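You operate a simulated robot arm through the tools that you are given. There is no shell and no other tool.

You are at the controls of a simulated two-armed robot. One attempt, no reset.

JOB
On the ledge, fold the grey cloth in half, so that its two long edges meet.

The check looks at the end state, three seconds after you hand in, the way a careful person would. Anything else that was tipped, shoved, dropped, spilled or broken makes it a failure. Flat cloth is picked up by pressing the open fingertips on it (5 to 10 N) and closing them slowly along it; thin cloth reads only 2 to 8 mm in the jaws.

ROBOT AND FRAMES
Two 7-joint arms with two-finger parallel grippers on one trunk, on a base that moves. Base frame: it is fixed to the floor where the robot stands at the start and does not move with it; the origin is under the middle of the robot, x ahead of it, y to its left, z up; the surface under the hand at the start is at about z = 0.82. Readings come in m, rad, newtons and seconds.
The left shoulder is at the start at [0.11, 0.169, 1.511], the right one opposite. With the tool pointing down near the work surface each hand reaches from about 0.36 to 0.7 m from the robot's upright axis, wherever it stands, measured 20 degrees to its own side. Places, roughly: ledge [0.6, 0.1, 0.8]. Payload 1.57 kg a hand.
The tool frame of a hand sits at the grasp point between the pads (the TCP): z along the fingers, y along the line on which they close. The tips reach 0.03 m beyond it. The gripper opens to 0.08 m. The fingers are 0.017 m wide and 0.012 m thick; the gripper's body (0.04 by 0.082 m) begins 0.08 m behind the TCP.
Orientation is that of the tool frame in the base frame, as [roll, pitch, yaw] about the fixed x, y, z axes, in that order (R = Rz(yaw) Ry(pitch) Rx(roll)). With the fingers straight down and closing along the base's y, the tool's x points along the base's -x, its y along +y and its z along -z.

CONTROLS
- The arms move only by the tool move_arm. It takes "left_plan", "right_plan" or both (then of equal length, played together; a hand with none holds still); each is a list of rows, each an object (a shift or turn left out is 0, a gripper value left out holds the last) with "rotation": the turn, a rotation vector about the tool's x, y, z in rad, a list of three; "linear": the shift along the tool's x, y, z in m, a list of three; "hand": the finger opening in m, from 0 to 0.08. In form: [{"rotation": [ax, ay, az], "linear": [tx, ty, tz], "hand": hand}, ...]. A call has 1 to 20 rows; each row is the pose to reach, as a shift and turn from the pose commanded when the call began, along the tool's axes at that moment. A row lasts 0.2 s, in which the tool goes at most 0.05 m and 0.15 rad; a call with a longer step from one row to the next is refused whole, and so is a gripper value outside its range. A pose out of reach is approached as far as the arm can. The call stops where the force on the tool passes 40 N (or 10 N more than at its start, if that is more) or the arm is blocked; 0.2 s more then pass. Each finger travels about 0.072 m/s and halts on what it meets, pressing with about 43 N; the grip force reading is that of the motor and also rises with nothing between the fingers. The clock runs only during rows and for 0.2 s after the last one: add rows that repeat a pose to give the fingers time. It gives the time, the measured TCP pose, the force on the tool (base axes), the opening and the grip force at its end, in the units of the frame above (readings bear some noise), with the torque about the TCP (base axes, N m) and any sound that the robot's microphone picked up.
- Cameras (640 x 400 px; columns grow to the right, rows downward): "scene" is now at [0.1509, -0.0057, 1.6841]; the picture's right is [-0.07, -1.00, 0.00], its down [-0.83, 0.06, -0.55] and it looks along [0.55, -0.04, -0.83] (base axes); focal length 281 px, centre (320, 200). "left" rides on the left gripper at [0.072, 0.007, -0.122] in its tool frame; the picture's right is [-0.09, 1.00, 0.00], its down [-0.84, -0.08, -0.54] and it looks along [-0.54, -0.05, 0.84] (tool axes); focal length 238 px, centre (320, 200). "right" rides on the right gripper at [0.072, -0.007, -0.122] in its tool frame; the picture's right is [0.09, 1.00, 0.00], its down [-0.84, 0.08, -0.54] and it looks along [-0.54, 0.05, 0.84] (tool axes); focal length 238 px, centre (320, 200). There is no depth. A picture from a camera that has moved, and an enlarged one, comes with that camera's place and axes in the base frame and with its lens.
- camera(camera): a new picture of that camera. No time passes.
- raise_lower(by): slides the trunk up (or, below 0, down) by that many m; the arms and the scene camera ride with it, the base frame stays. It gives what a move gives, with no picture.
- drive_base(legs): drives the robot by 1 to 6 legs, each [ahead, left, turn to the left] in m, m and rad, along the robot's own axes; the way and the turn of a leg run together, so that a leg with both is an arc; at most 1.5 m and 3.142 rad a leg. The arms and the cameras ride along, it lands a little off, and it stops where it bumps. It gives what a move gives.
- head_to(pan, tilt): turns the head with the scene camera to pan (to the left, within 1.501 rad either way) and tilt (down, from -0.506 to 1.204), counted from straight ahead of the robot. It gives what a move gives.
- inspect(camera, box): a new picture of the part [left, top, right, bottom] of that camera's present view, enlarged. No time passes.
- sign_off(): hands the job in; it is judged then, once.

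Nothing tells you exact positions but the pictures and the camera data. Unless the task says otherwise, let go and move clear before handing in.

The tools are called after "Emit:" by a JSON object that holds its "api" and its "payload". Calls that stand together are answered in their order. move_arm: Moves the arms, as the interface text tells. Its arguments: {"type":"object","properties":{"left_plan":{"type":"array","items":{"type":"object","properties":{"rotation":{"type":"array","items":{"type":"number"}},"linear":{"type":"array","items":{"type":"number"}},"hand":{"type":"number"}}}},"right_plan":{"type":"array","items":{"type":"object","properties":{"rotation":{"type":"array","items":{"type":"number"}},"linear":{"type":"array","items":{"type":"number"}},"hand":{"type":"number"}}}}},"required":[]} The other tools are called the same way: raise_lower (by) moves the trunk up or down; drive_base (legs) drives the base; head_to (pan, tilt) turns the head that bears the scene camera; camera (camera) takes a picture; inspect (camera, box) takes an enlarged picture of a part of a camera's view; sign_off () hands the job in.

At the start:

```text
time_s: 0.0
left_position: [0.651, 0.2866, 1.0609]
left_ee_rot: [-3.141, 0.001, 3.141]
left_contact_force: [-0.3, 0.2, -0.4]
left_moment: [0.0, 0.03, -0.02]
left_opening: 0.0799
left_gripper_force: 0.0
right_position: [0.4631, -0.2216, 0.933]
right_ee_rot: [3.141, 0.0, 3.141]
right_contact_force: [0.5, -0.2, -0.5]
right_moment: [0.0, 0.0, -0.03]
right_opening: 0.0799
right_gripper_force: 0.1
trunk travel left (down, up): [-0.825, 0.065]
robot x, y, heading: [-0.0004, -0.0004, -0.001]
head pan, tilt (commanded): [-0.066, 0.986]
```

scene: 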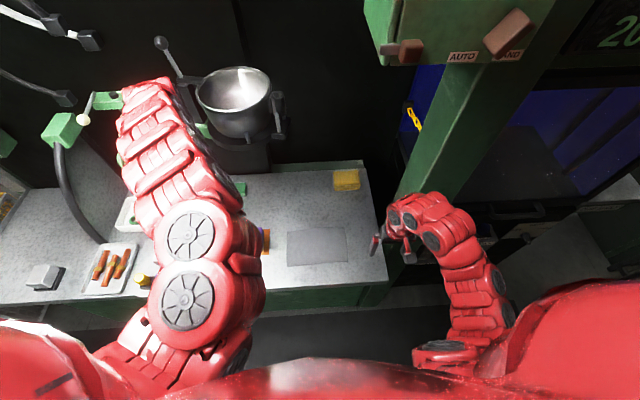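
right: 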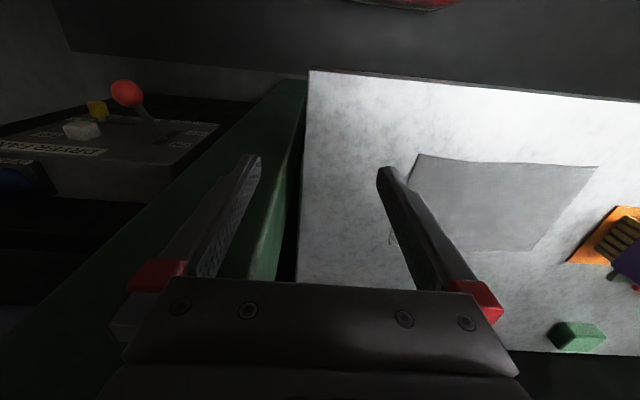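
left: 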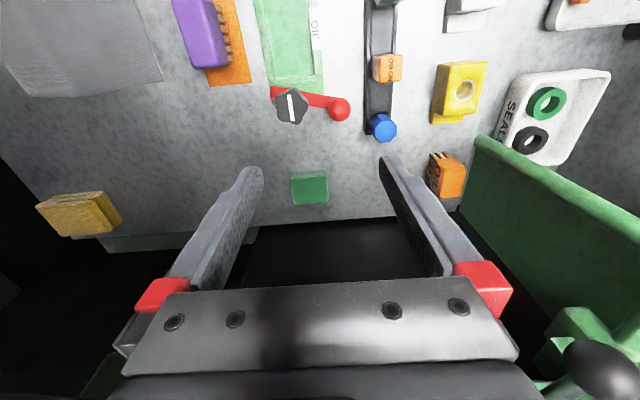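

The grey cloth lies flat on the light ledge, roughly at x 0.54, y -0.02, between the two hands. I'll take closer pictures to find its corners and what stands near it.

Emit:
{"api": "inspect", "payload": {"camera": "scene", "box": [230, 150, 410, 290]}}

Emit:
{"api": "inspect", "payload": {"camera": "right", "box": [300, 60, 640, 360]}}

Emit:
{"api": "inspect", "payload": {"camera": "left", "box": [0, 0, 340, 250]}}

```text
2.86 times, centred on (320, 220) of scene
camera zoom: at [0.1509, -0.0057, 1.6841], right [-0.07, -1.0, 0.0], down [-0.83, 0.06, -0.55], along [0.55, -0.04, -0.83], focal length 803 px, centre (320, 143)
```

zoom: 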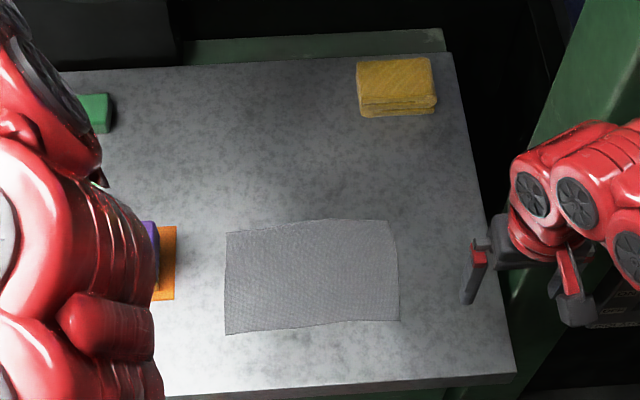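

```text
1.33 times, centred on (470, 210) of right
camera zoom: at [0.3929, -0.2291, 1.0557], right [-0.09, 1.0, 0.0], down [0.84, 0.08, 0.54], along [0.54, 0.05, -0.84], focal length 318 px, centre (120, 187)
```

zoom: 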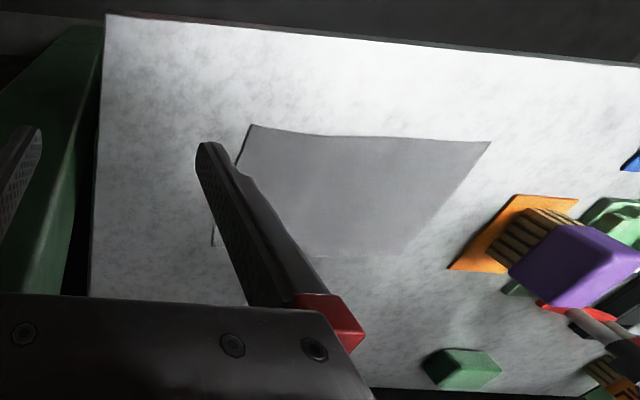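

```text
1.60 times, centred on (170, 125) of left
camera zoom: at [0.5795, 0.2922, 1.1818], right [0.09, 1.0, 0.0], down [0.84, -0.08, 0.54], along [0.54, -0.05, -0.84], focal length 381 px, centre (560, 320)
```

zoom: 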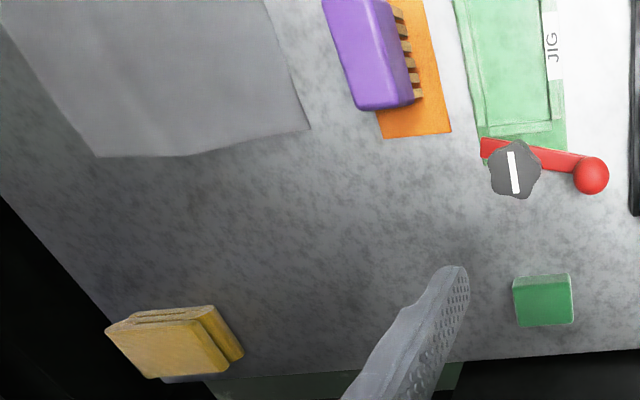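

The cloth's corners come out at about (0.600, 0.077), (0.603, -0.122), (0.476, -0.118) and (0.474, 0.079), so the long edges run along y. I plan to pinch both far corners and fold the far edge toward the robot, so first I bring both hands above the far edge.

Emit:
{"api": "move_arm", "payload": {"left_plan": [{"linear": [0.0085, -0.0381, 0]}, {"linear": [0.017, -0.0762, 0]}, {"linear": [0.0255, -0.1143, 0]}, {"linear": [0.034, -0.1524, 0]}, {"linear": [0.0425, -0.1905, 0]}, {"linear": [0.051, -0.2286, 0]}, {"linear": [0.051, -0.2286, 0.045]}, {"linear": [0.051, -0.2286, 0.09]}, {"linear": [0.051, -0.2286, 0.09]}], "right_plan": [{"linear": [-0.0228, 0.0199, -0.006]}, {"linear": [-0.0457, 0.0399, -0.012]}, {"linear": [-0.0685, 0.0598, -0.018]}, {"linear": [-0.0913, 0.0797, -0.024]}, {"linear": [-0.1142, 0.0997, -0.03]}, {"linear": [-0.137, 0.1196, -0.037]}, {"linear": [-0.137, 0.1196, -0.037]}, {"linear": [-0.137, 0.1196, -0.037]}, {"linear": [-0.137, 0.1196, -0.037]}]}}

```text
time_s: 0.8
left_position: [0.6326, 0.2093, 1.0586]
left_ee_rot: [3.131, -0.009, -3.118]
left_contact_force: [-17.4, 19.2, 6.0]
left_moment: [-2.29, -2.21, 0.52]
left_opening: 0.0799
left_gripper_force: 0.1
left hand out of reach, approached as far as the arm can: row 2, 3
right_position: [0.521, -0.166, 0.9506]
right_ee_rot: [-3.138, 0.003, -3.136]
right_contact_force: [0.3, -0.4, 0.1]
right_moment: [0.01, 0.03, -0.03]
right_opening: 0.08
right_gripper_force: 0.0
trunk travel left (down, up): [-0.825, 0.065]
robot x, y, heading: [0.0019, 0.0034, 0.004]
head pan, tilt (commanded): [-0.066, 0.986]
stopped in row 3 (left hand): the force on the tool passed its limit at 63 N (the readings are from after the stop); the commanded pose is now the measured one
```

The left hand stopped on a force after moving about 8 cm to the right, so something touched it or the arm. I'll look before moving further.

Emit:
{"api": "camera", "payload": {"camera": "scene"}}

Emit:
{"api": "camera", "payload": {"camera": "left"}}

Emit:
{"api": "camera", "payload": {"camera": "right"}}

```text
taken
camera scene: at [0.1488, -0.001, 1.6844], right [-0.06, -1.0, 0.0], down [-0.83, 0.05, -0.55], along [0.55, -0.04, -0.83], focal length 281 px, centre (320, 200)
```

scene: 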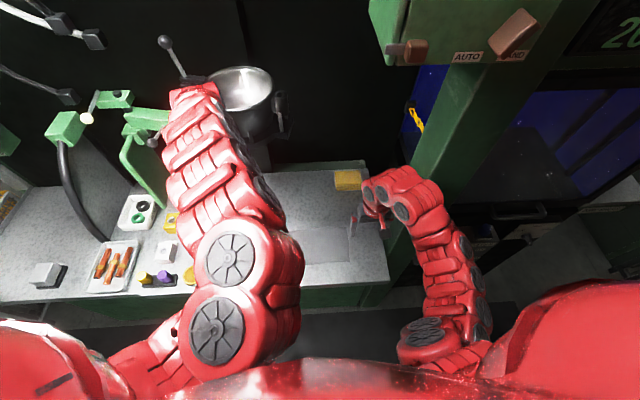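

```text
taken
camera left: at [0.5619, 0.2121, 1.1807], right [0.07, 1.0, 0.01], down [0.84, -0.06, 0.53], along [0.53, -0.03, -0.85], focal length 238 px, centre (320, 200)
```

left: 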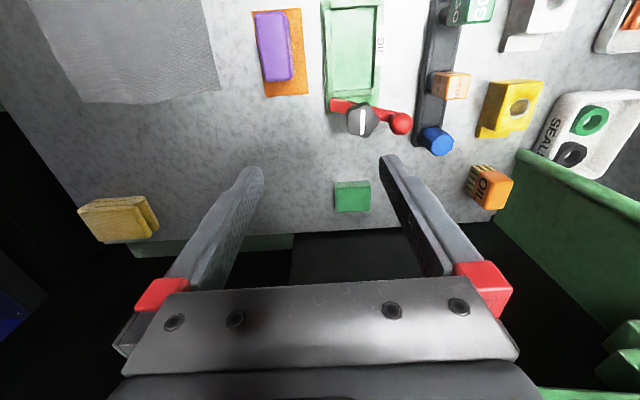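

```text
taken
camera right: at [0.4508, -0.1735, 1.0729], right [-0.1, 1.0, 0.0], down [0.84, 0.08, 0.54], along [0.54, 0.05, -0.84], focal length 238 px, centre (320, 200)
```

right: 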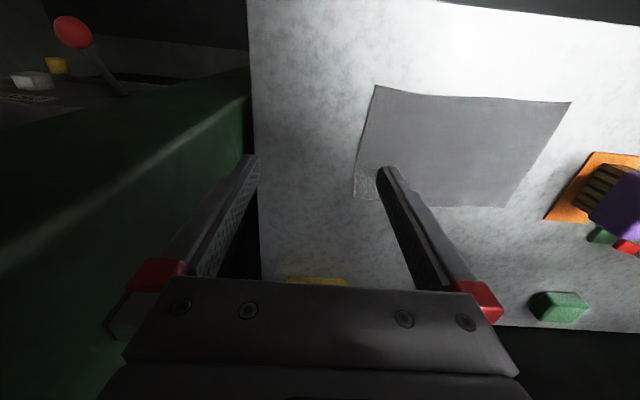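

Emit:
{"api": "inspect", "payload": {"camera": "scene", "box": [130, 20, 330, 160]}}

```text
2.86 times, centred on (230, 90) of scene
camera zoom: at [0.1488, -0.001, 1.6844], right [-0.06, -1.0, 0.0], down [-0.83, 0.05, -0.55], along [0.55, -0.04, -0.83], focal length 803 px, centre (577, 514)
```

zoom: 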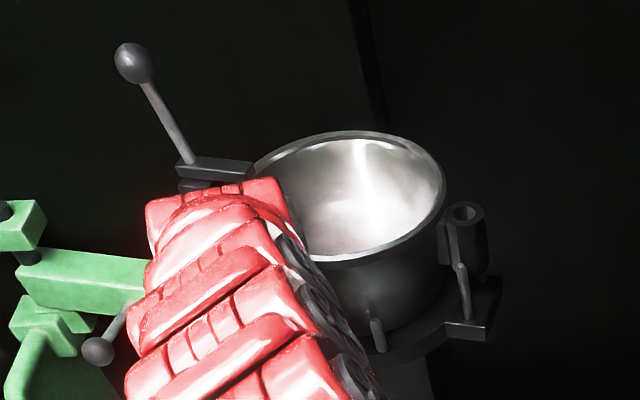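

The left wrist has run into the bowl on its bracket ahead of it, at about x 0.75, z 1.2. I'll back straight off toward the robot and check that the bowl hasn't moved.

Emit:
{"api": "move_arm", "payload": {"left_plan": [{"linear": [0.01, 0.012, 0]}, {"linear": [0.03, 0.025, 0]}, {"linear": [0.06, 0.03, 0]}, {"linear": [0.1, 0.03, 0]}, {"linear": [0.14, 0.03, 0]}, {"linear": [0.14, 0.03, 0]}]}}

Emit:
{"api": "camera", "payload": {"camera": "scene"}}

Emit:
{"api": "inspect", "payload": {"camera": "scene", "box": [130, 20, 330, 160]}}

```text
time_s: 2.2
left_position: [0.6195, 0.2432, 1.0207]
left_ee_rot: [3.133, -0.011, -3.122]
left_contact_force: [0.5, -0.6, -0.7]
left_moment: [-0.04, 0.01, 0.01]
left_opening: 0.0797
left_gripper_force: 0.0
left hand out of reach, approached as far as the arm can: row 1, 2, 3, 4, 5, 6
right_position: [0.5218, -0.1688, 0.9499]
right_ee_rot: [-3.141, 0.0, -3.137]
right_contact_force: [-0.4, -0.2, 0.5]
right_moment: [-0.01, 0.01, -0.03]
right_opening: 0.0802
right_gripper_force: 0.1
trunk travel left (down, up): [-0.825, 0.065]
robot x, y, heading: [-0.0005, 0.0001, 0.004]
head pan, tilt (commanded): [-0.066, 0.986]
```

```text
taken
camera scene: at [0.1504, -0.0048, 1.6841], right [-0.06, -1.0, 0.0], down [-0.83, 0.05, -0.55], along [0.55, -0.03, -0.83], focal length 281 px, centre (320, 200)
```

scene: 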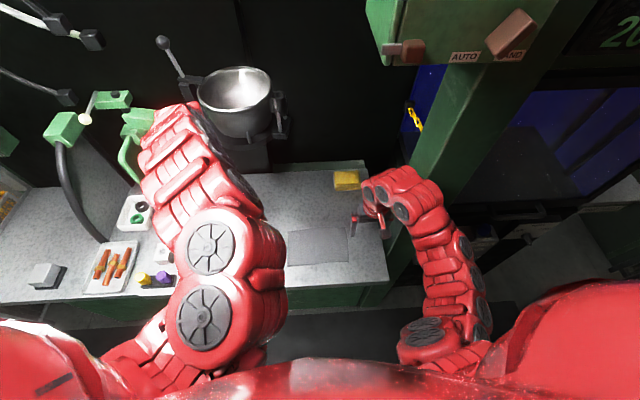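

```text
2.86 times, centred on (230, 90) of scene
camera zoom: at [0.1504, -0.0048, 1.6841], right [-0.06, -1.0, 0.0], down [-0.83, 0.05, -0.55], along [0.55, -0.03, -0.83], focal length 803 px, centre (577, 514)
```

zoom: 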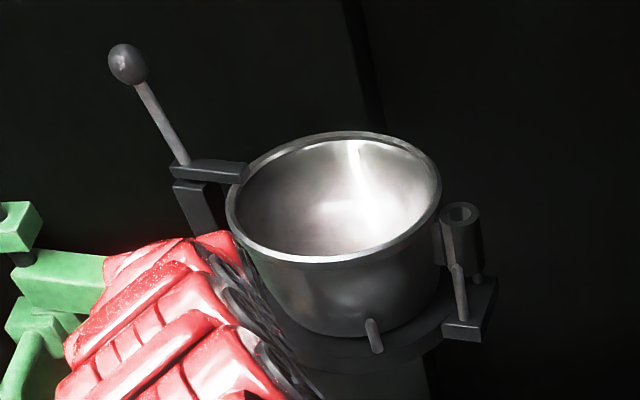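

The bowl stands where it was and the left hand is free. The arm was simply too folded to retreat at that height, so I'll lower the left hand in steps while it comes back, staying well above the items below.

Emit:
{"api": "move_arm", "payload": {"left_plan": [{"linear": [0, 0, 0.02]}, {"linear": [0, 0, 0.04]}, {"linear": [0, 0, 0.06]}, {"linear": [0, 0, 0.06]}]}}

```text
time_s: 3.2
left_position: [0.6207, 0.2459, 0.9587]
left_ee_rot: [3.133, -0.008, -3.123]
left_contact_force: [-0.9, -0.2, -0.9]
left_moment: [-0.04, 0.01, -0.03]
left_opening: 0.0798
left_gripper_force: 0.1
right_position: [0.5221, -0.1692, 0.9503]
right_ee_rot: [3.141, -0.001, -3.138]
right_contact_force: [-0.7, 0.5, 0.8]
right_moment: [-0.02, -0.05, 0.0]
right_opening: 0.0804
right_gripper_force: 0.1
trunk travel left (down, up): [-0.825, 0.065]
robot x, y, heading: [-0.0017, -0.002, -0.001]
head pan, tilt (commanded): [-0.066, 0.986]
```

Emit:
{"api": "move_arm", "payload": {"left_plan": [{"linear": [0.02, -0.025, 0]}, {"linear": [0.04, -0.055, 0]}, {"linear": [0.055, -0.09, 0]}, {"linear": [0.06, -0.13, 0]}, {"linear": [0.06, -0.16, 0]}, {"linear": [0.06, -0.18, 0]}, {"linear": [0.06, -0.18, 0]}]}}

Emit:
{"api": "camera", "payload": {"camera": "scene"}}

Emit:
{"api": "camera", "payload": {"camera": "left"}}

Emit:
{"api": "camera", "payload": {"camera": "right"}}

```text
time_s: 4.8
left_position: [0.5731, 0.064, 0.9502]
left_ee_rot: [3.134, -0.011, -3.123]
left_contact_force: [0.3, 0.2, -0.5]
left_moment: [0.0, 0.01, -0.03]
left_opening: 0.0802
left_gripper_force: 0.0
left hand out of reach, approached as far as the arm can: row 2, 3, 4, 5, 6, 7
right_position: [0.5223, -0.1687, 0.9501]
right_ee_rot: [-3.141, -0.001, -3.137]
right_contact_force: [-0.4, 0.1, -0.2]
right_moment: [-0.01, 0.01, -0.01]
right_opening: 0.0798
right_gripper_force: 0.0
trunk travel left (down, up): [-0.825, 0.065]
robot x, y, heading: [-0.004, -0.0033, 0.003]
head pan, tilt (commanded): [-0.066, 0.986]
```

```text
taken
camera scene: at [0.1505, -0.0046, 1.6841], right [-0.06, -1.0, 0.0], down [-0.83, 0.05, -0.55], along [0.55, -0.03, -0.83], focal length 281 px, centre (320, 200)
```

scene: 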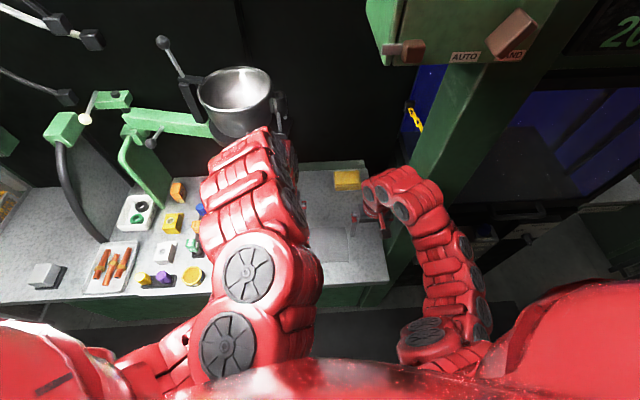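

```text
taken
camera left: at [0.5016, 0.0674, 1.0719], right [0.07, 1.0, 0.01], down [0.84, -0.07, 0.53], along [0.53, -0.03, -0.85], focal length 238 px, centre (320, 200)
```

left: 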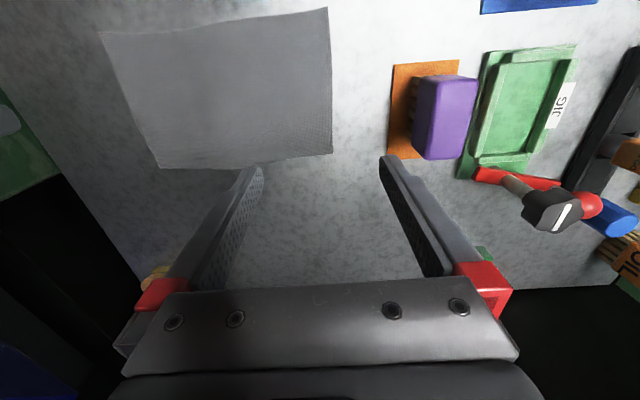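

```text
taken
camera right: at [0.4517, -0.1762, 1.072], right [-0.1, 1.0, 0.0], down [0.84, 0.08, 0.54], along [0.54, 0.05, -0.84], focal length 238 px, centre (320, 200)
```

right: 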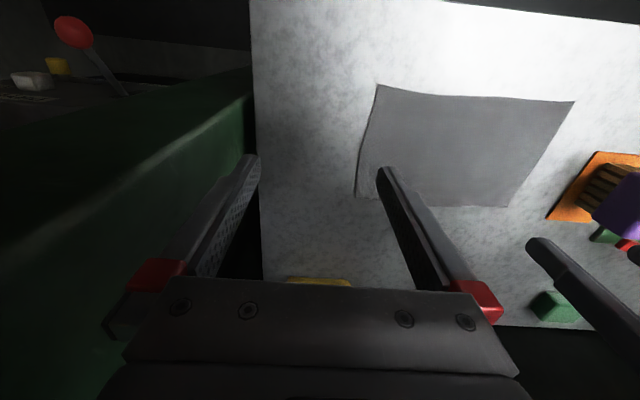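

The left hand is now above the cloth's far-left part, free of the bowl, and at this height it can't come nearer. I'll lower it to z about 0.88 and try how far it can come back toward the near edge.

Emit:
{"api": "move_arm", "payload": {"left_plan": [{"linear": [0, 0, 0.035]}, {"linear": [0, 0, 0.07]}, {"linear": [0.03, 0, 0.07]}, {"linear": [0.06, 0, 0.07]}, {"linear": [0.09, 0, 0.07]}, {"linear": [0.1, 0, 0.07]}, {"linear": [0.1, 0, 0.07]}]}}

```text
time_s: 6.4
left_position: [0.5325, 0.0668, 0.8799]
left_ee_rot: [3.134, -0.008, -3.123]
left_contact_force: [-0.6, 0.2, 0.0]
left_moment: [-0.01, 0.03, -0.05]
left_opening: 0.0798
left_gripper_force: 0.0
left hand out of reach, approached as far as the arm can: row 4, 5, 6, 7
right_position: [0.5227, -0.1683, 0.9495]
right_ee_rot: [-3.141, -0.001, -3.14]
right_contact_force: [-0.5, -0.2, -0.3]
right_moment: [0.02, 0.01, 0.02]
right_opening: 0.08
right_gripper_force: 0.1
trunk travel left (down, up): [-0.825, 0.065]
robot x, y, heading: [-0.0006, 0.0023, 0.002]
head pan, tilt (commanded): [-0.066, 0.986]
```

At z 0.88 the left hand can't come nearer than x 0.53, short of the near edge at 0.475. I'll drive the base back about 6 cm, which brings both edges into range; the hands ride clear above the cloth.

Emit:
{"api": "drive_base", "payload": {"legs": [[-0.06, 0, 0]]}}

Emit:
{"api": "camera", "payload": {"camera": "scene"}}

Emit:
{"api": "camera", "payload": {"camera": "left"}}

Emit:
{"api": "camera", "payload": {"camera": "right"}}

```text
time_s: 7.3
left_position: [0.475, 0.0657, 0.8785]
left_ee_rot: [3.132, -0.009, -3.121]
left_contact_force: [0.1, -0.4, -0.2]
left_moment: [0.0, 0.03, 0.0]
left_opening: 0.0801
left_gripper_force: 0.1
right_position: [0.4652, -0.1698, 0.9487]
right_ee_rot: [-3.141, -0.003, -3.137]
right_contact_force: [0.5, -0.5, 0.3]
right_moment: [0.02, 0.01, 0.0]
right_opening: 0.0803
right_gripper_force: 0.1
trunk travel left (down, up): [-0.825, 0.065]
robot x, y, heading: [-0.0605, -0.0011, 0.006]
head pan, tilt (commanded): [-0.066, 0.986]
```

```text
taken
camera scene: at [0.0945, -0.005, 1.6837], right [-0.06, -1.0, 0.0], down [-0.83, 0.05, -0.55], along [0.55, -0.03, -0.83], focal length 281 px, centre (320, 200)
```

scene: 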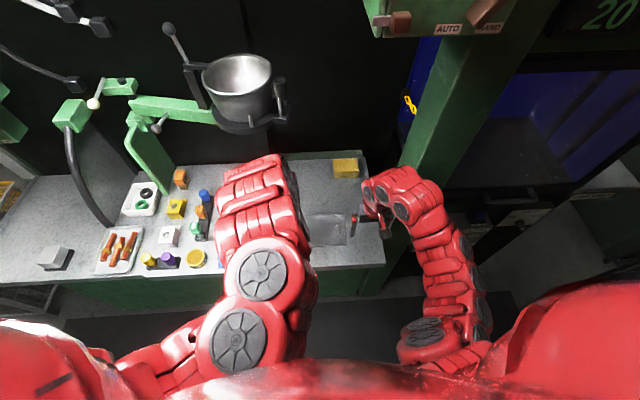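

```text
taken
camera left: at [0.4045, 0.0685, 1.0007], right [0.07, 1.0, 0.01], down [0.84, -0.06, 0.53], along [0.53, -0.03, -0.85], focal length 238 px, centre (320, 200)
```

left: 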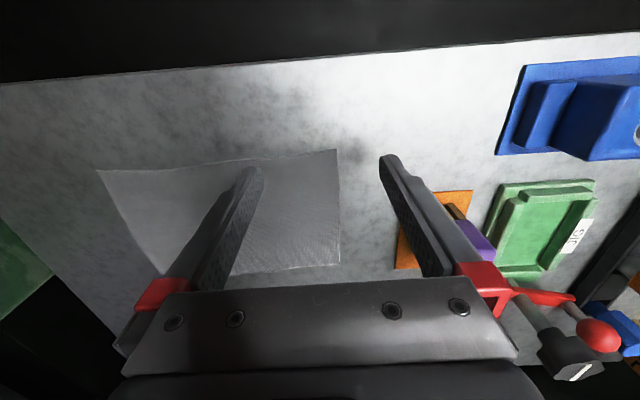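

```text
taken
camera right: at [0.3947, -0.1762, 1.071], right [-0.1, 1.0, 0.0], down [0.84, 0.08, 0.54], along [0.54, 0.05, -0.84], focal length 238 px, centre (320, 200)
```

right: 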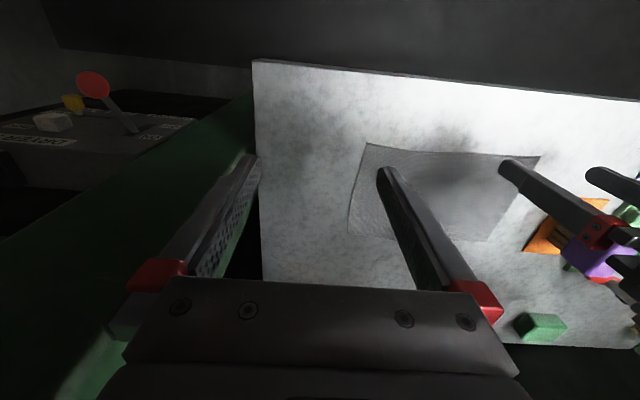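

The base is back 6 cm and nothing moved; the left hand is now right over the near edge. Next I take both hands out over the far edge at low height, with the fingers part closed, so that the wrists pass under the bowl.

Emit:
{"api": "move_arm", "payload": {"left_plan": [{"linear": [-0.02, -0.002, 0], "rotation": [0.0096, -0.009, 0.0206], "hand": 0.06}, {"linear": [-0.04, -0.004, 0], "rotation": [0.0096, -0.009, 0.0206], "hand": 0.045}, {"linear": [-0.06, -0.006, 0], "rotation": [0.0096, -0.009, 0.0206], "hand": 0.03}, {"linear": [-0.08, -0.008, 0], "rotation": [0.0096, -0.009, 0.0206], "hand": 0.03}, {"linear": [-0.1, -0.011, 0], "rotation": [0.0096, -0.009, 0.0206]}, {"linear": [-0.1218, -0.0127, 0], "rotation": [0.0096, -0.009, 0.0206]}, {"linear": [-0.1218, -0.0127, 0], "rotation": [0.0096, -0.009, 0.0206]}, {"linear": [-0.1218, -0.0127, 0], "rotation": [0.0096, -0.009, 0.0206]}], "right_plan": [{"linear": [-0.02, 0.01, 0], "hand": 0.06}, {"linear": [-0.04, 0.02, 0.01], "hand": 0.045}, {"linear": [-0.06, 0.03, 0.02], "hand": 0.03}, {"linear": [-0.08, 0.04, 0.03], "hand": 0.03}, {"linear": [-0.1, 0.05, 0.045]}, {"linear": [-0.12, 0.06, 0.06]}, {"linear": [-0.1348, 0.0698, 0.0687]}, {"linear": [-0.1348, 0.0698, 0.0687]}]}}

Emit:
{"api": "camera", "payload": {"camera": "scene"}}

Emit:
{"api": "camera", "payload": {"camera": "left"}}

Emit:
{"api": "camera", "payload": {"camera": "right"}}

```text
time_s: 9.1
left_position: [0.5943, 0.0546, 0.8788]
left_ee_rot: [-3.14, 0.001, 3.142]
left_contact_force: [-0.3, -0.8, 0.3]
left_moment: [0.01, 0.03, 0.0]
left_opening: 0.0299
left_gripper_force: 0.1
right_position: [0.5978, -0.0989, 0.8812]
right_ee_rot: [-3.141, 0.0, -3.135]
right_contact_force: [-0.2, -0.7, 0.1]
right_moment: [0.01, -0.01, 0.01]
right_opening: 0.03
right_gripper_force: 0.0
trunk travel left (down, up): [-0.825, 0.065]
robot x, y, heading: [-0.0609, 0.0011, 0.005]
head pan, tilt (commanded): [-0.066, 0.986]
```

```text
taken
camera scene: at [0.0908, -0.0053, 1.6842], right [-0.06, -1.0, 0.0], down [-0.83, 0.05, -0.55], along [0.55, -0.03, -0.83], focal length 281 px, centre (320, 200)
```

scene: 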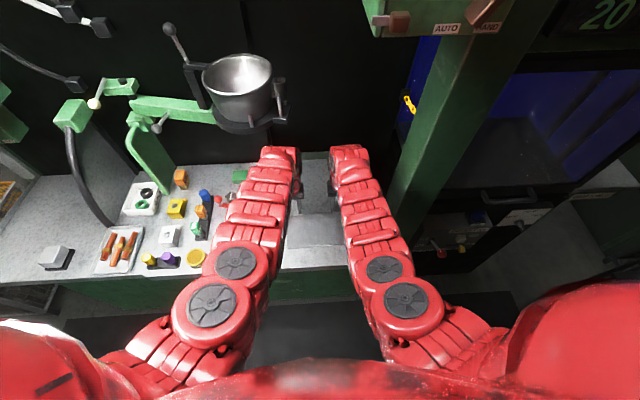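

```text
taken
camera left: at [0.5225, 0.061, 1.0003], right [0.09, 1.0, 0.0], down [0.84, -0.08, 0.54], along [0.54, -0.05, -0.84], focal length 238 px, centre (320, 200)
```

left: 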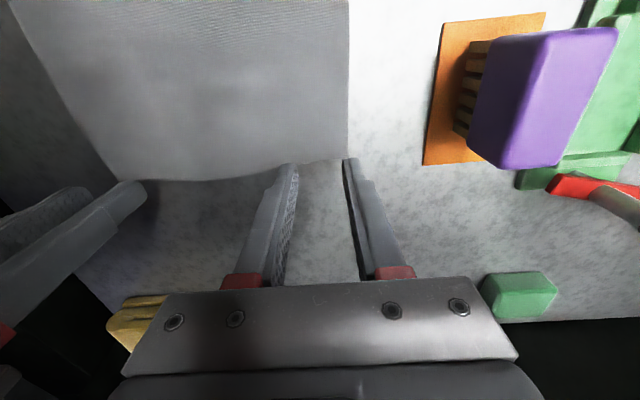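

```text
taken
camera right: at [0.5265, -0.106, 1.0031], right [-0.1, 1.0, 0.0], down [0.84, 0.08, 0.54], along [0.54, 0.05, -0.84], focal length 238 px, centre (320, 200)
```

right: 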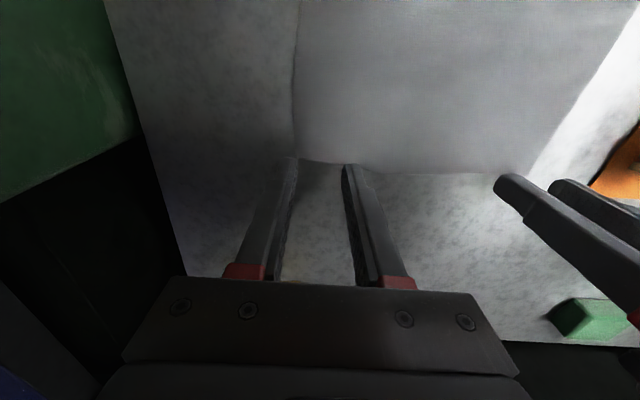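

Both hands hang straight down over the far edge without touching anything. I'll zoom in on each pair of fingertips to fix the corners.

Emit:
{"api": "inspect", "payload": {"camera": "left", "box": [220, 100, 420, 225]}}

Emit:
{"api": "inspect", "payload": {"camera": "right", "box": [220, 100, 420, 225]}}

Emit:
{"api": "inspect", "payload": {"camera": "right", "box": [240, 0, 640, 250]}}

```text
3.20 times, centred on (320, 162) of left
camera zoom: at [0.5225, 0.061, 1.0003], right [0.09, 1.0, 0.0], down [0.84, -0.08, 0.54], along [0.54, -0.05, -0.84], focal length 763 px, centre (320, 320)
```

zoom: 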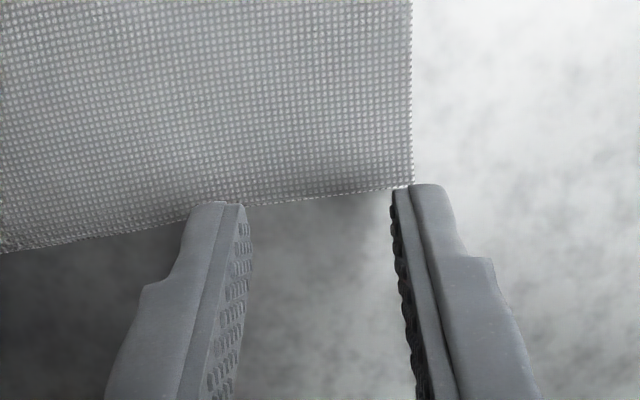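

```text
3.20 times, centred on (320, 162) of right
camera zoom: at [0.5265, -0.106, 1.0031], right [-0.1, 1.0, 0.0], down [0.84, 0.08, 0.54], along [0.54, 0.05, -0.84], focal length 763 px, centre (320, 320)
```

zoom: 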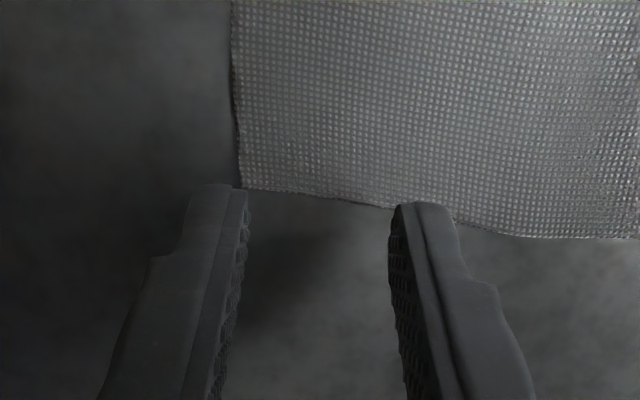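

```text
1.60 times, centred on (440, 125) of right
camera zoom: at [0.5265, -0.106, 1.0031], right [-0.1, 1.0, 0.0], down [0.84, 0.08, 0.54], along [0.54, 0.05, -0.84], focal length 381 px, centre (128, 320)
```

zoom: 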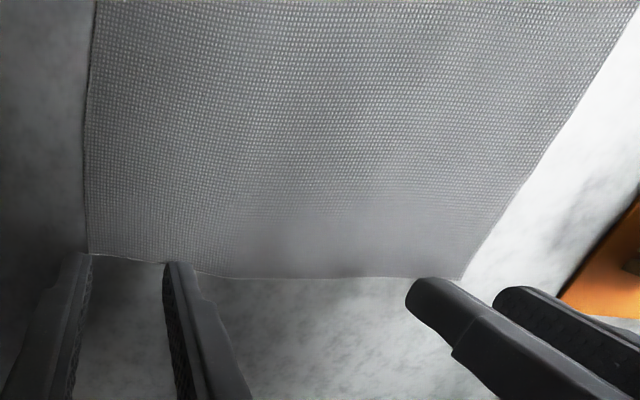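

The corners are at about (0.600, 0.077) and (0.605, -0.120), right under the outer fingers. I'll shift both hands a few millimetres forward and go down to just above the cloth, then feel for it.

Emit:
{"api": "move_arm", "payload": {"left_plan": [{"linear": [-0.003, 0, 0]}, {"linear": [-0.003, 0, 0.01]}, {"linear": [-0.003, 0, 0.02]}, {"linear": [-0.003, 0, 0.023]}, {"linear": [-0.003, 0, 0.023]}], "right_plan": [{"linear": [-0.006, 0, 0]}, {"linear": [-0.006, 0, 0.01]}, {"linear": [-0.006, 0, 0.02]}, {"linear": [-0.006, 0, 0.025]}, {"linear": [-0.006, 0, 0.025]}]}}

Emit:
{"api": "inspect", "payload": {"camera": "left", "box": [220, 80, 420, 205]}}

Emit:
{"api": "inspect", "payload": {"camera": "right", "box": [220, 80, 420, 205]}}

```text
time_s: 10.3
left_position: [0.592, 0.0569, 0.8586]
left_ee_rot: [-3.14, 0.002, -3.14]
left_contact_force: [-0.6, 0.4, 0.2]
left_moment: [0.0, -0.01, 0.01]
left_opening: 0.0297
left_gripper_force: 0.0
left hand out of reach, approached as far as the arm can: row 3, 4, 5
right_position: [0.6013, -0.0991, 0.8571]
right_ee_rot: [3.141, 0.0, -3.137]
right_contact_force: [0.5, -0.1, 0.4]
right_moment: [-0.01, 0.01, 0.02]
right_opening: 0.0299
right_gripper_force: 0.0
right hand out of reach, approached as far as the arm can: row 4, 5
trunk travel left (down, up): [-0.825, 0.065]
robot x, y, heading: [-0.0586, -0.0018, 0.006]
head pan, tilt (commanded): [-0.066, 0.986]
```

```text
3.20 times, centred on (320, 142) of left
camera zoom: at [0.5203, 0.0617, 0.9802], right [0.09, 1.0, 0.0], down [0.84, -0.08, 0.54], along [0.54, -0.05, -0.84], focal length 763 px, centre (320, 384)
```

zoom: 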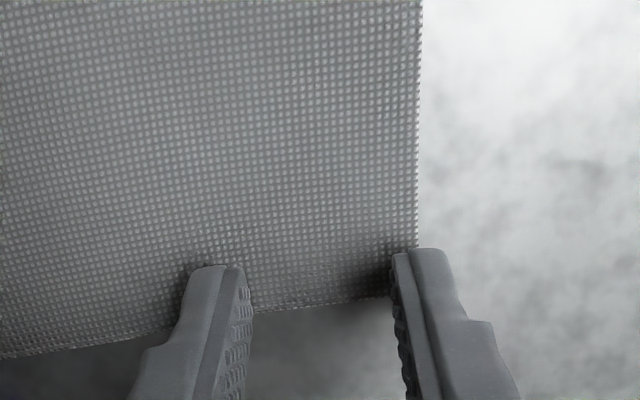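

```text
3.20 times, centred on (320, 142) of right
camera zoom: at [0.5302, -0.1061, 0.9798], right [-0.1, 1.0, 0.0], down [0.84, 0.08, 0.54], along [0.54, 0.05, -0.84], focal length 763 px, centre (320, 384)
```

zoom: 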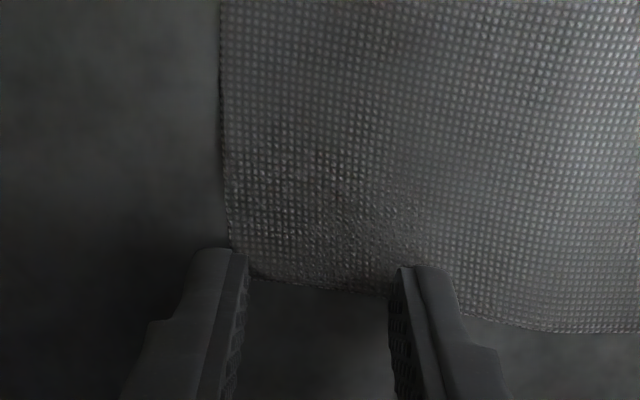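

At this reach the arms are fully stretched before touching the cloth, so the base is a bit too far back. I'll test how near the left hand can now come at low height, to choose the base and trunk position that covers both edges.

Emit:
{"api": "move_arm", "payload": {"left_plan": [{"linear": [0, 0, -0.012]}, {"linear": [0.04, 0, -0.012]}, {"linear": [0.08, 0, -0.012]}, {"linear": [0.12, 0, -0.012]}, {"linear": [0.15, 0, -0.012]}, {"linear": [0.175, 0, -0.012]}, {"linear": [0.175, 0, -0.012]}, {"linear": [0.175, 0, -0.012]}], "right_plan": [{"linear": [0, 0, -0.012]}, {"linear": [0.04, 0, -0.012]}, {"linear": [0.08, 0, -0.012]}, {"linear": [0.12, 0, -0.012]}, {"linear": [0.15, 0, -0.012]}, {"linear": [0.175, 0, -0.012]}, {"linear": [0.175, 0, -0.012]}, {"linear": [0.175, 0, -0.012]}]}}

```text
time_s: 11.5
left_position: [0.4998, 0.1104, 0.8789]
left_ee_rot: [3.136, 0.025, -3.072]
left_contact_force: [0.9, 0.3, 0.5]
left_moment: [-0.05, 0.0, 0.02]
left_opening: 0.0299
left_gripper_force: 0.1
left hand out of reach, approached as far as the arm can: row 5
right_position: [0.4712, -0.1008, 0.8686]
right_ee_rot: [-3.135, -0.007, 3.135]
right_contact_force: [0.7, -0.3, 0.4]
right_moment: [-0.05, 0.0, 0.0]
right_opening: 0.0301
right_gripper_force: 0.1
right hand out of reach, approached as far as the arm can: row 5
trunk travel left (down, up): [-0.825, 0.065]
robot x, y, heading: [-0.0607, 0.0024, 0.006]
head pan, tilt (commanded): [-0.066, 0.986]
stopped in row 5 (left hand): the arm was blocked; the commanded pose is now the measured one
```

Emit:
{"api": "camera", "payload": {"camera": "scene"}}

Emit:
{"api": "camera", "payload": {"camera": "left"}}

Emit:
{"api": "camera", "payload": {"camera": "right"}}

```text
taken
camera scene: at [0.0931, 0.0025, 1.6839], right [-0.06, -1.0, 0.0], down [-0.83, 0.05, -0.55], along [0.55, -0.04, -0.83], focal length 281 px, centre (320, 200)
```

scene: 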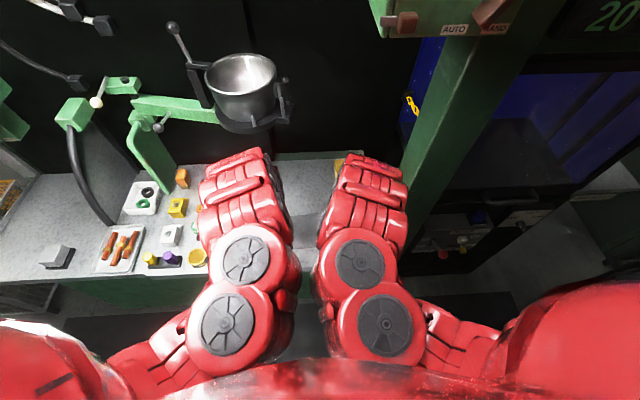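

```text
taken
camera left: at [0.4237, 0.1101, 0.9985], right [0.02, 1.0, 0.01], down [0.83, -0.02, 0.56], along [0.56, -0.01, -0.83], focal length 238 px, centre (320, 200)
```

left: 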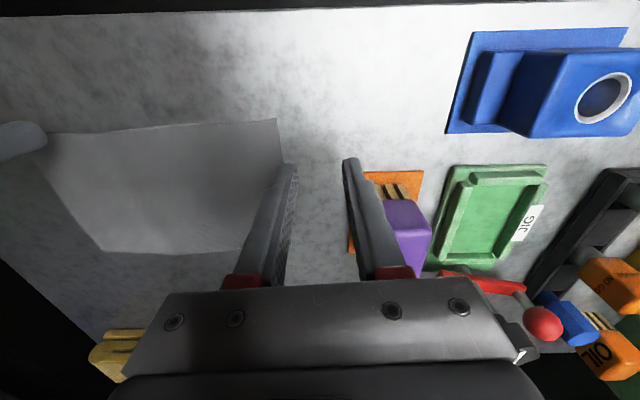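

```text
taken
camera right: at [0.4016, -0.1061, 0.9917], right [-0.09, 1.0, -0.01], down [0.84, 0.08, 0.54], along [0.53, 0.04, -0.84], focal length 238 px, centre (320, 200)
```

right: 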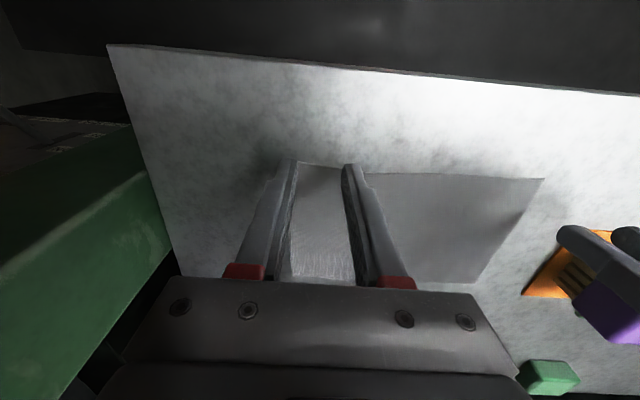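

The elbows met in the middle when both arms bent back, so the arms can't cover the whole 12 cm by themselves. I'll keep them stretched and use the base for the travel instead; first I stretch both arms out again.

Emit:
{"api": "move_arm", "payload": {"left_plan": [{"linear": [-0.02, 0, -0.004], "rotation": [0.0014, 0.006, 0.017]}, {"linear": [-0.04, -0.004, -0.004], "rotation": [0.0028, 0.0125, 0.035]}, {"linear": [-0.055, -0.02, -0.004], "rotation": [0.004, 0.018, 0.05]}, {"linear": [-0.061, -0.04, -0.004], "rotation": [0.0056, 0.025, 0.0696]}, {"linear": [-0.061, -0.0594, -0.004], "rotation": [0.0056, 0.025, 0.0696]}, {"linear": [-0.061, -0.0594, -0.004], "rotation": [0.0056, 0.025, 0.0696]}, {"linear": [-0.061, -0.0594, -0.004], "rotation": [0.0056, 0.025, 0.0696]}], "right_plan": [{"linear": [-0.03, 0, -0.01], "rotation": [-0.003, -0.003, -0.003]}, {"linear": [-0.06, 0.001, -0.016], "rotation": [-0.0066, -0.007, -0.0066]}, {"linear": [-0.08, 0.002, -0.016], "rotation": [-0.0066, -0.007, -0.0066]}, {"linear": [-0.099, 0.0026, -0.016], "rotation": [-0.0066, -0.007, -0.0066]}, {"linear": [-0.099, 0.0026, -0.016], "rotation": [-0.0066, -0.007, -0.0066]}, {"linear": [-0.099, 0.0026, -0.016], "rotation": [-0.0066, -0.007, -0.0066]}, {"linear": [-0.099, 0.0026, -0.016], "rotation": [-0.0066, -0.007, -0.0066]}]}}

```text
time_s: 13.1
left_position: [0.5635, 0.052, 0.8845]
left_ee_rot: [3.137, 0.0, 3.138]
left_contact_force: [-0.7, 0.4, -1.0]
left_moment: [-0.02, -0.04, -0.01]
left_opening: 0.0301
left_gripper_force: 0.2
right_position: [0.5724, -0.1012, 0.8853]
right_ee_rot: [3.139, 0.0, -3.141]
right_contact_force: [0.5, -0.4, 0.4]
right_moment: [0.0, 0.02, 0.01]
right_opening: 0.03
right_gripper_force: 0.1
trunk travel left (down, up): [-0.825, 0.065]
robot x, y, heading: [-0.0623, 0.0011, 0.006]
head pan, tilt (commanded): [-0.066, 0.986]
```

Both arms are stretched and straight again. I drive the base forward 3.5 cm, still behind where it started, which puts the hands over the far edge with reach to spare.

Emit:
{"api": "drive_base", "payload": {"legs": [[0.035, 0, 0]]}}

Emit:
{"api": "inspect", "payload": {"camera": "left", "box": [220, 80, 420, 205]}}

Emit:
{"api": "inspect", "payload": {"camera": "right", "box": [220, 80, 420, 205]}}

Emit:
{"api": "camera", "payload": {"camera": "scene"}}

```text
time_s: 13.9
left_position: [0.5938, 0.0504, 0.8871]
left_ee_rot: [3.139, 0.007, 3.139]
left_contact_force: [-0.4, 0.1, -0.5]
left_moment: [-0.03, -0.03, -0.02]
left_opening: 0.03
left_gripper_force: 0.0
right_position: [0.6016, -0.1027, 0.8865]
right_ee_rot: [3.136, 0.006, 3.141]
right_contact_force: [0.0, 0.5, 0.4]
right_moment: [0.0, -0.06, -0.01]
right_opening: 0.0301
right_gripper_force: 0.1
trunk travel left (down, up): [-0.825, 0.065]
robot x, y, heading: [-0.0213, -0.0018, 0.004]
head pan, tilt (commanded): [-0.066, 0.986]
```

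```text
3.20 times, centred on (320, 142) of left
camera zoom: at [0.5217, 0.0563, 1.0082], right [0.1, 1.0, 0.0], down [0.83, -0.08, 0.55], along [0.54, -0.05, -0.84], focal length 763 px, centre (320, 384)
```

zoom: 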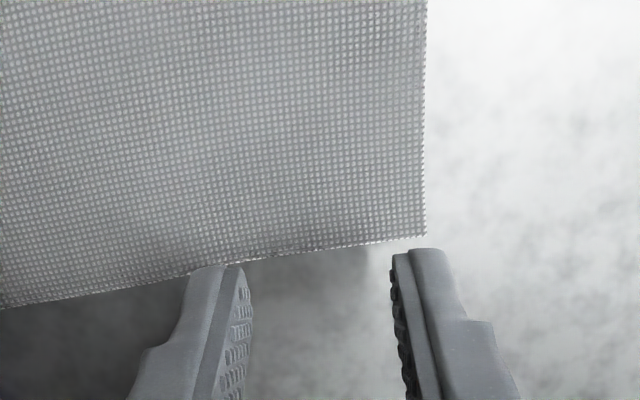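

```text
3.20 times, centred on (320, 142) of right
camera zoom: at [0.5312, -0.1098, 1.0081], right [-0.09, 1.0, 0.0], down [0.83, 0.08, 0.55], along [0.54, 0.05, -0.84], focal length 763 px, centre (320, 384)
```

zoom: 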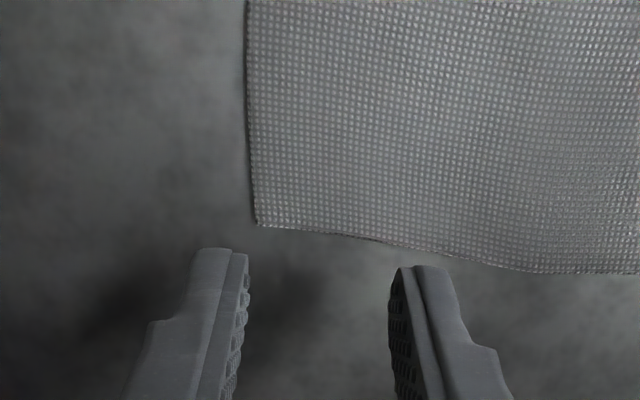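

```text
taken
camera scene: at [0.1193, -0.0048, 1.6848], right [-0.06, -1.0, 0.0], down [-0.83, 0.05, -0.56], along [0.55, -0.03, -0.83], focal length 281 px, centre (320, 200)
```

scene: 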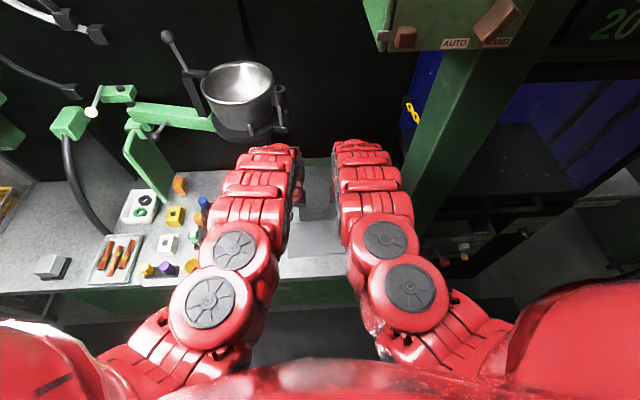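

From here the far corners come out at (0.5995, 0.077) and (0.605, -0.120). I'll line the fingers up so they overlap the edge by about 6 mm, and go down to just above the cloth.

Emit:
{"api": "move_arm", "payload": {"left_plan": [{"linear": [-0.009, 0.004, 0]}, {"linear": [-0.009, 0.004, 0.012]}, {"linear": [-0.009, 0.004, 0.024]}, {"linear": [-0.009, 0.004, 0.031]}, {"linear": [-0.009, 0.004, 0.031]}, {"linear": [-0.009, 0.004, 0.031]}], "right_plan": [{"linear": [-0.0065, 0.005, 0]}, {"linear": [-0.0065, 0.005, 0.012]}, {"linear": [-0.0065, 0.005, 0.024]}, {"linear": [-0.0065, 0.005, 0.031]}, {"linear": [-0.0065, 0.005, 0.031]}, {"linear": [-0.0065, 0.005, 0.031]}]}}

Emit:
{"api": "inspect", "payload": {"camera": "left", "box": [220, 80, 420, 205]}}

Emit:
{"api": "inspect", "payload": {"camera": "right", "box": [220, 80, 420, 205]}}

```text
time_s: 15.3
left_position: [0.6052, 0.0561, 0.8528]
left_ee_rot: [3.139, 0.001, 3.139]
left_contact_force: [-0.1, 1.0, 0.1]
left_moment: [0.0, 0.02, 0.01]
left_opening: 0.03
left_gripper_force: 0.0
right_position: [0.6124, -0.0978, 0.8525]
right_ee_rot: [3.137, 0.0, 3.141]
right_contact_force: [0.7, 0.8, 1.0]
right_moment: [-0.01, 0.0, 0.01]
right_opening: 0.0299
right_gripper_force: 0.0
trunk travel left (down, up): [-0.825, 0.065]
robot x, y, heading: [-0.0255, 0.0003, 0.006]
head pan, tilt (commanded): [-0.066, 0.986]
```

```text
3.20 times, centred on (320, 142) of left
camera zoom: at [0.5342, 0.0607, 0.9748], right [0.1, 1.0, 0.0], down [0.84, -0.08, 0.54], along [0.54, -0.05, -0.84], focal length 763 px, centre (320, 384)
```

zoom: 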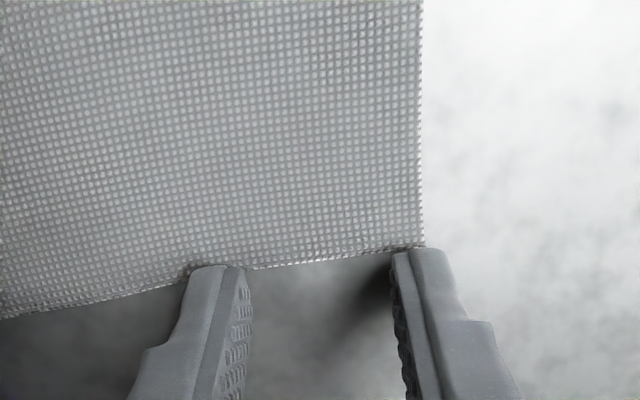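

```text
3.20 times, centred on (320, 142) of right
camera zoom: at [0.5417, -0.1047, 0.9747], right [-0.09, 1.0, 0.0], down [0.84, 0.08, 0.54], along [0.54, 0.05, -0.84], focal length 763 px, centre (320, 384)
```

zoom: 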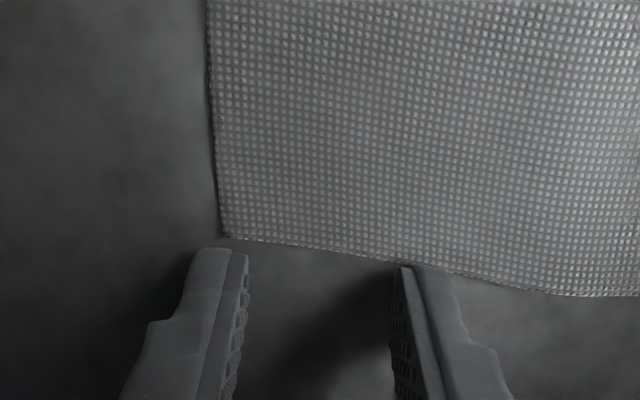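

The fingertips sit almost exactly on the edge with hardly any overlap, so I'll bring the left hand back 5 mm and the right 7.5 mm. Then I go down in small steps and read the force.

Emit:
{"api": "move_arm", "payload": {"left_plan": [{"linear": [0, 0, -0.004]}, {"linear": [0.005, 0, -0.004]}, {"linear": [0.005, 0, 0]}, {"linear": [0.005, 0, 0.001]}, {"linear": [0.005, 0, 0.002]}, {"linear": [0.005, 0, 0.002]}], "right_plan": [{"linear": [0, 0, -0.004]}, {"linear": [0.0075, 0, -0.004]}, {"linear": [0.0075, 0, 0]}, {"linear": [0.0075, 0, 0.001]}, {"linear": [0.0075, 0, 0.002]}, {"linear": [0.0075, 0, 0.002]}]}}

Emit:
{"api": "inspect", "payload": {"camera": "left", "box": [220, 80, 420, 205]}}

Emit:
{"api": "inspect", "payload": {"camera": "right", "box": [220, 80, 420, 205]}}

```text
time_s: 16.7
left_position: [0.6021, 0.0555, 0.8513]
left_ee_rot: [3.138, 0.0, 3.138]
left_contact_force: [0.6, 0.3, 0.5]
left_moment: [0.01, 0.0, 0.02]
left_opening: 0.0299
left_gripper_force: 0.0
right_position: [0.6049, -0.0969, 0.8514]
right_ee_rot: [3.137, 0.001, 3.141]
right_contact_force: [1.5, -1.2, 5.7]
right_moment: [-0.05, 0.03, 0.02]
right_opening: 0.0302
right_gripper_force: 0.1
trunk travel left (down, up): [-0.825, 0.065]
robot x, y, heading: [-0.0244, -0.0011, 0.012]
head pan, tilt (commanded): [-0.066, 0.986]
```

```text
3.20 times, centred on (320, 142) of left
camera zoom: at [0.5291, 0.0605, 0.9733], right [0.1, 1.0, 0.0], down [0.84, -0.08, 0.54], along [0.54, -0.05, -0.84], focal length 763 px, centre (320, 384)
```

zoom: 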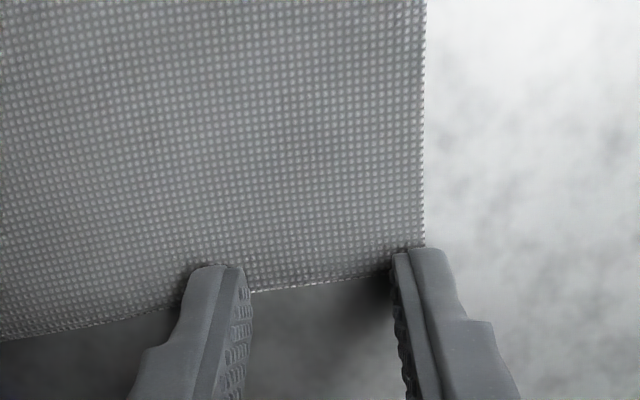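

```text
3.20 times, centred on (320, 142) of right
camera zoom: at [0.5335, -0.1051, 0.9732], right [-0.09, 1.0, 0.0], down [0.84, 0.08, 0.54], along [0.54, 0.05, -0.84], focal length 763 px, centre (320, 384)
```

zoom: 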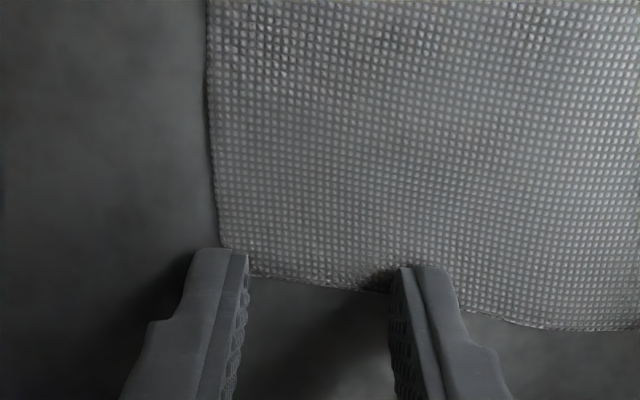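

The overlap is now about 5–6 mm on both hands, and the right hand reads 5.7 N on the cloth while the left is just short of touching. I'll lower the left by another millimetre.

Emit:
{"api": "move_arm", "payload": {"left_plan": [{"linear": [0, 0, 0.0005]}, {"linear": [0, 0, 0.001]}, {"linear": [0, 0, 0.001]}], "right_plan": [{"linear": [0, 0, 0.0001]}, {"linear": [0, 0, 0.0002]}, {"linear": [0, 0, 0.0002]}]}}

```text
time_s: 17.5
left_position: [0.601, 0.0551, 0.8504]
left_ee_rot: [3.138, 0.0, 3.136]
left_contact_force: [0.2, 0.7, 3.2]
left_moment: [-0.02, 0.01, 0.02]
left_opening: 0.0299
left_gripper_force: 0.0
right_position: [0.6039, -0.0973, 0.8509]
right_ee_rot: [3.135, 0.001, -3.14]
right_contact_force: [2.6, -0.5, 10.8]
right_moment: [-0.11, -0.02, 0.02]
right_opening: 0.0296
right_gripper_force: 0.1
trunk travel left (down, up): [-0.825, 0.065]
robot x, y, heading: [-0.0237, 0.0024, 0.009]
head pan, tilt (commanded): [-0.066, 0.986]
```

Emit:
{"api": "move_arm", "payload": {"left_plan": [{"linear": [0, 0, 0.0004]}, {"linear": [0, 0, 0.0004]}, {"linear": [0, 0, 0.0004]}], "right_plan": [{"linear": [0, 0, -0.0002]}, {"linear": [0, 0, -0.0002]}, {"linear": [0, 0, -0.0002]}]}}

```text
time_s: 18.3
left_position: [0.6019, 0.0554, 0.8512]
left_ee_rot: [3.138, 0.002, 3.138]
left_contact_force: [-0.4, 0.5, 9.0]
left_moment: [-0.08, 0.04, 0.0]
left_opening: 0.0297
left_gripper_force: 0.1
right_position: [0.6024, -0.0972, 0.8515]
right_ee_rot: [3.137, -0.001, -3.142]
right_contact_force: [0.7, -0.7, 4.0]
right_moment: [0.01, -0.03, 0.01]
right_opening: 0.0299
right_gripper_force: 0.1
trunk travel left (down, up): [-0.825, 0.065]
robot x, y, heading: [-0.0267, -0.0005, 0.006]
head pan, tilt (commanded): [-0.066, 0.986]
```

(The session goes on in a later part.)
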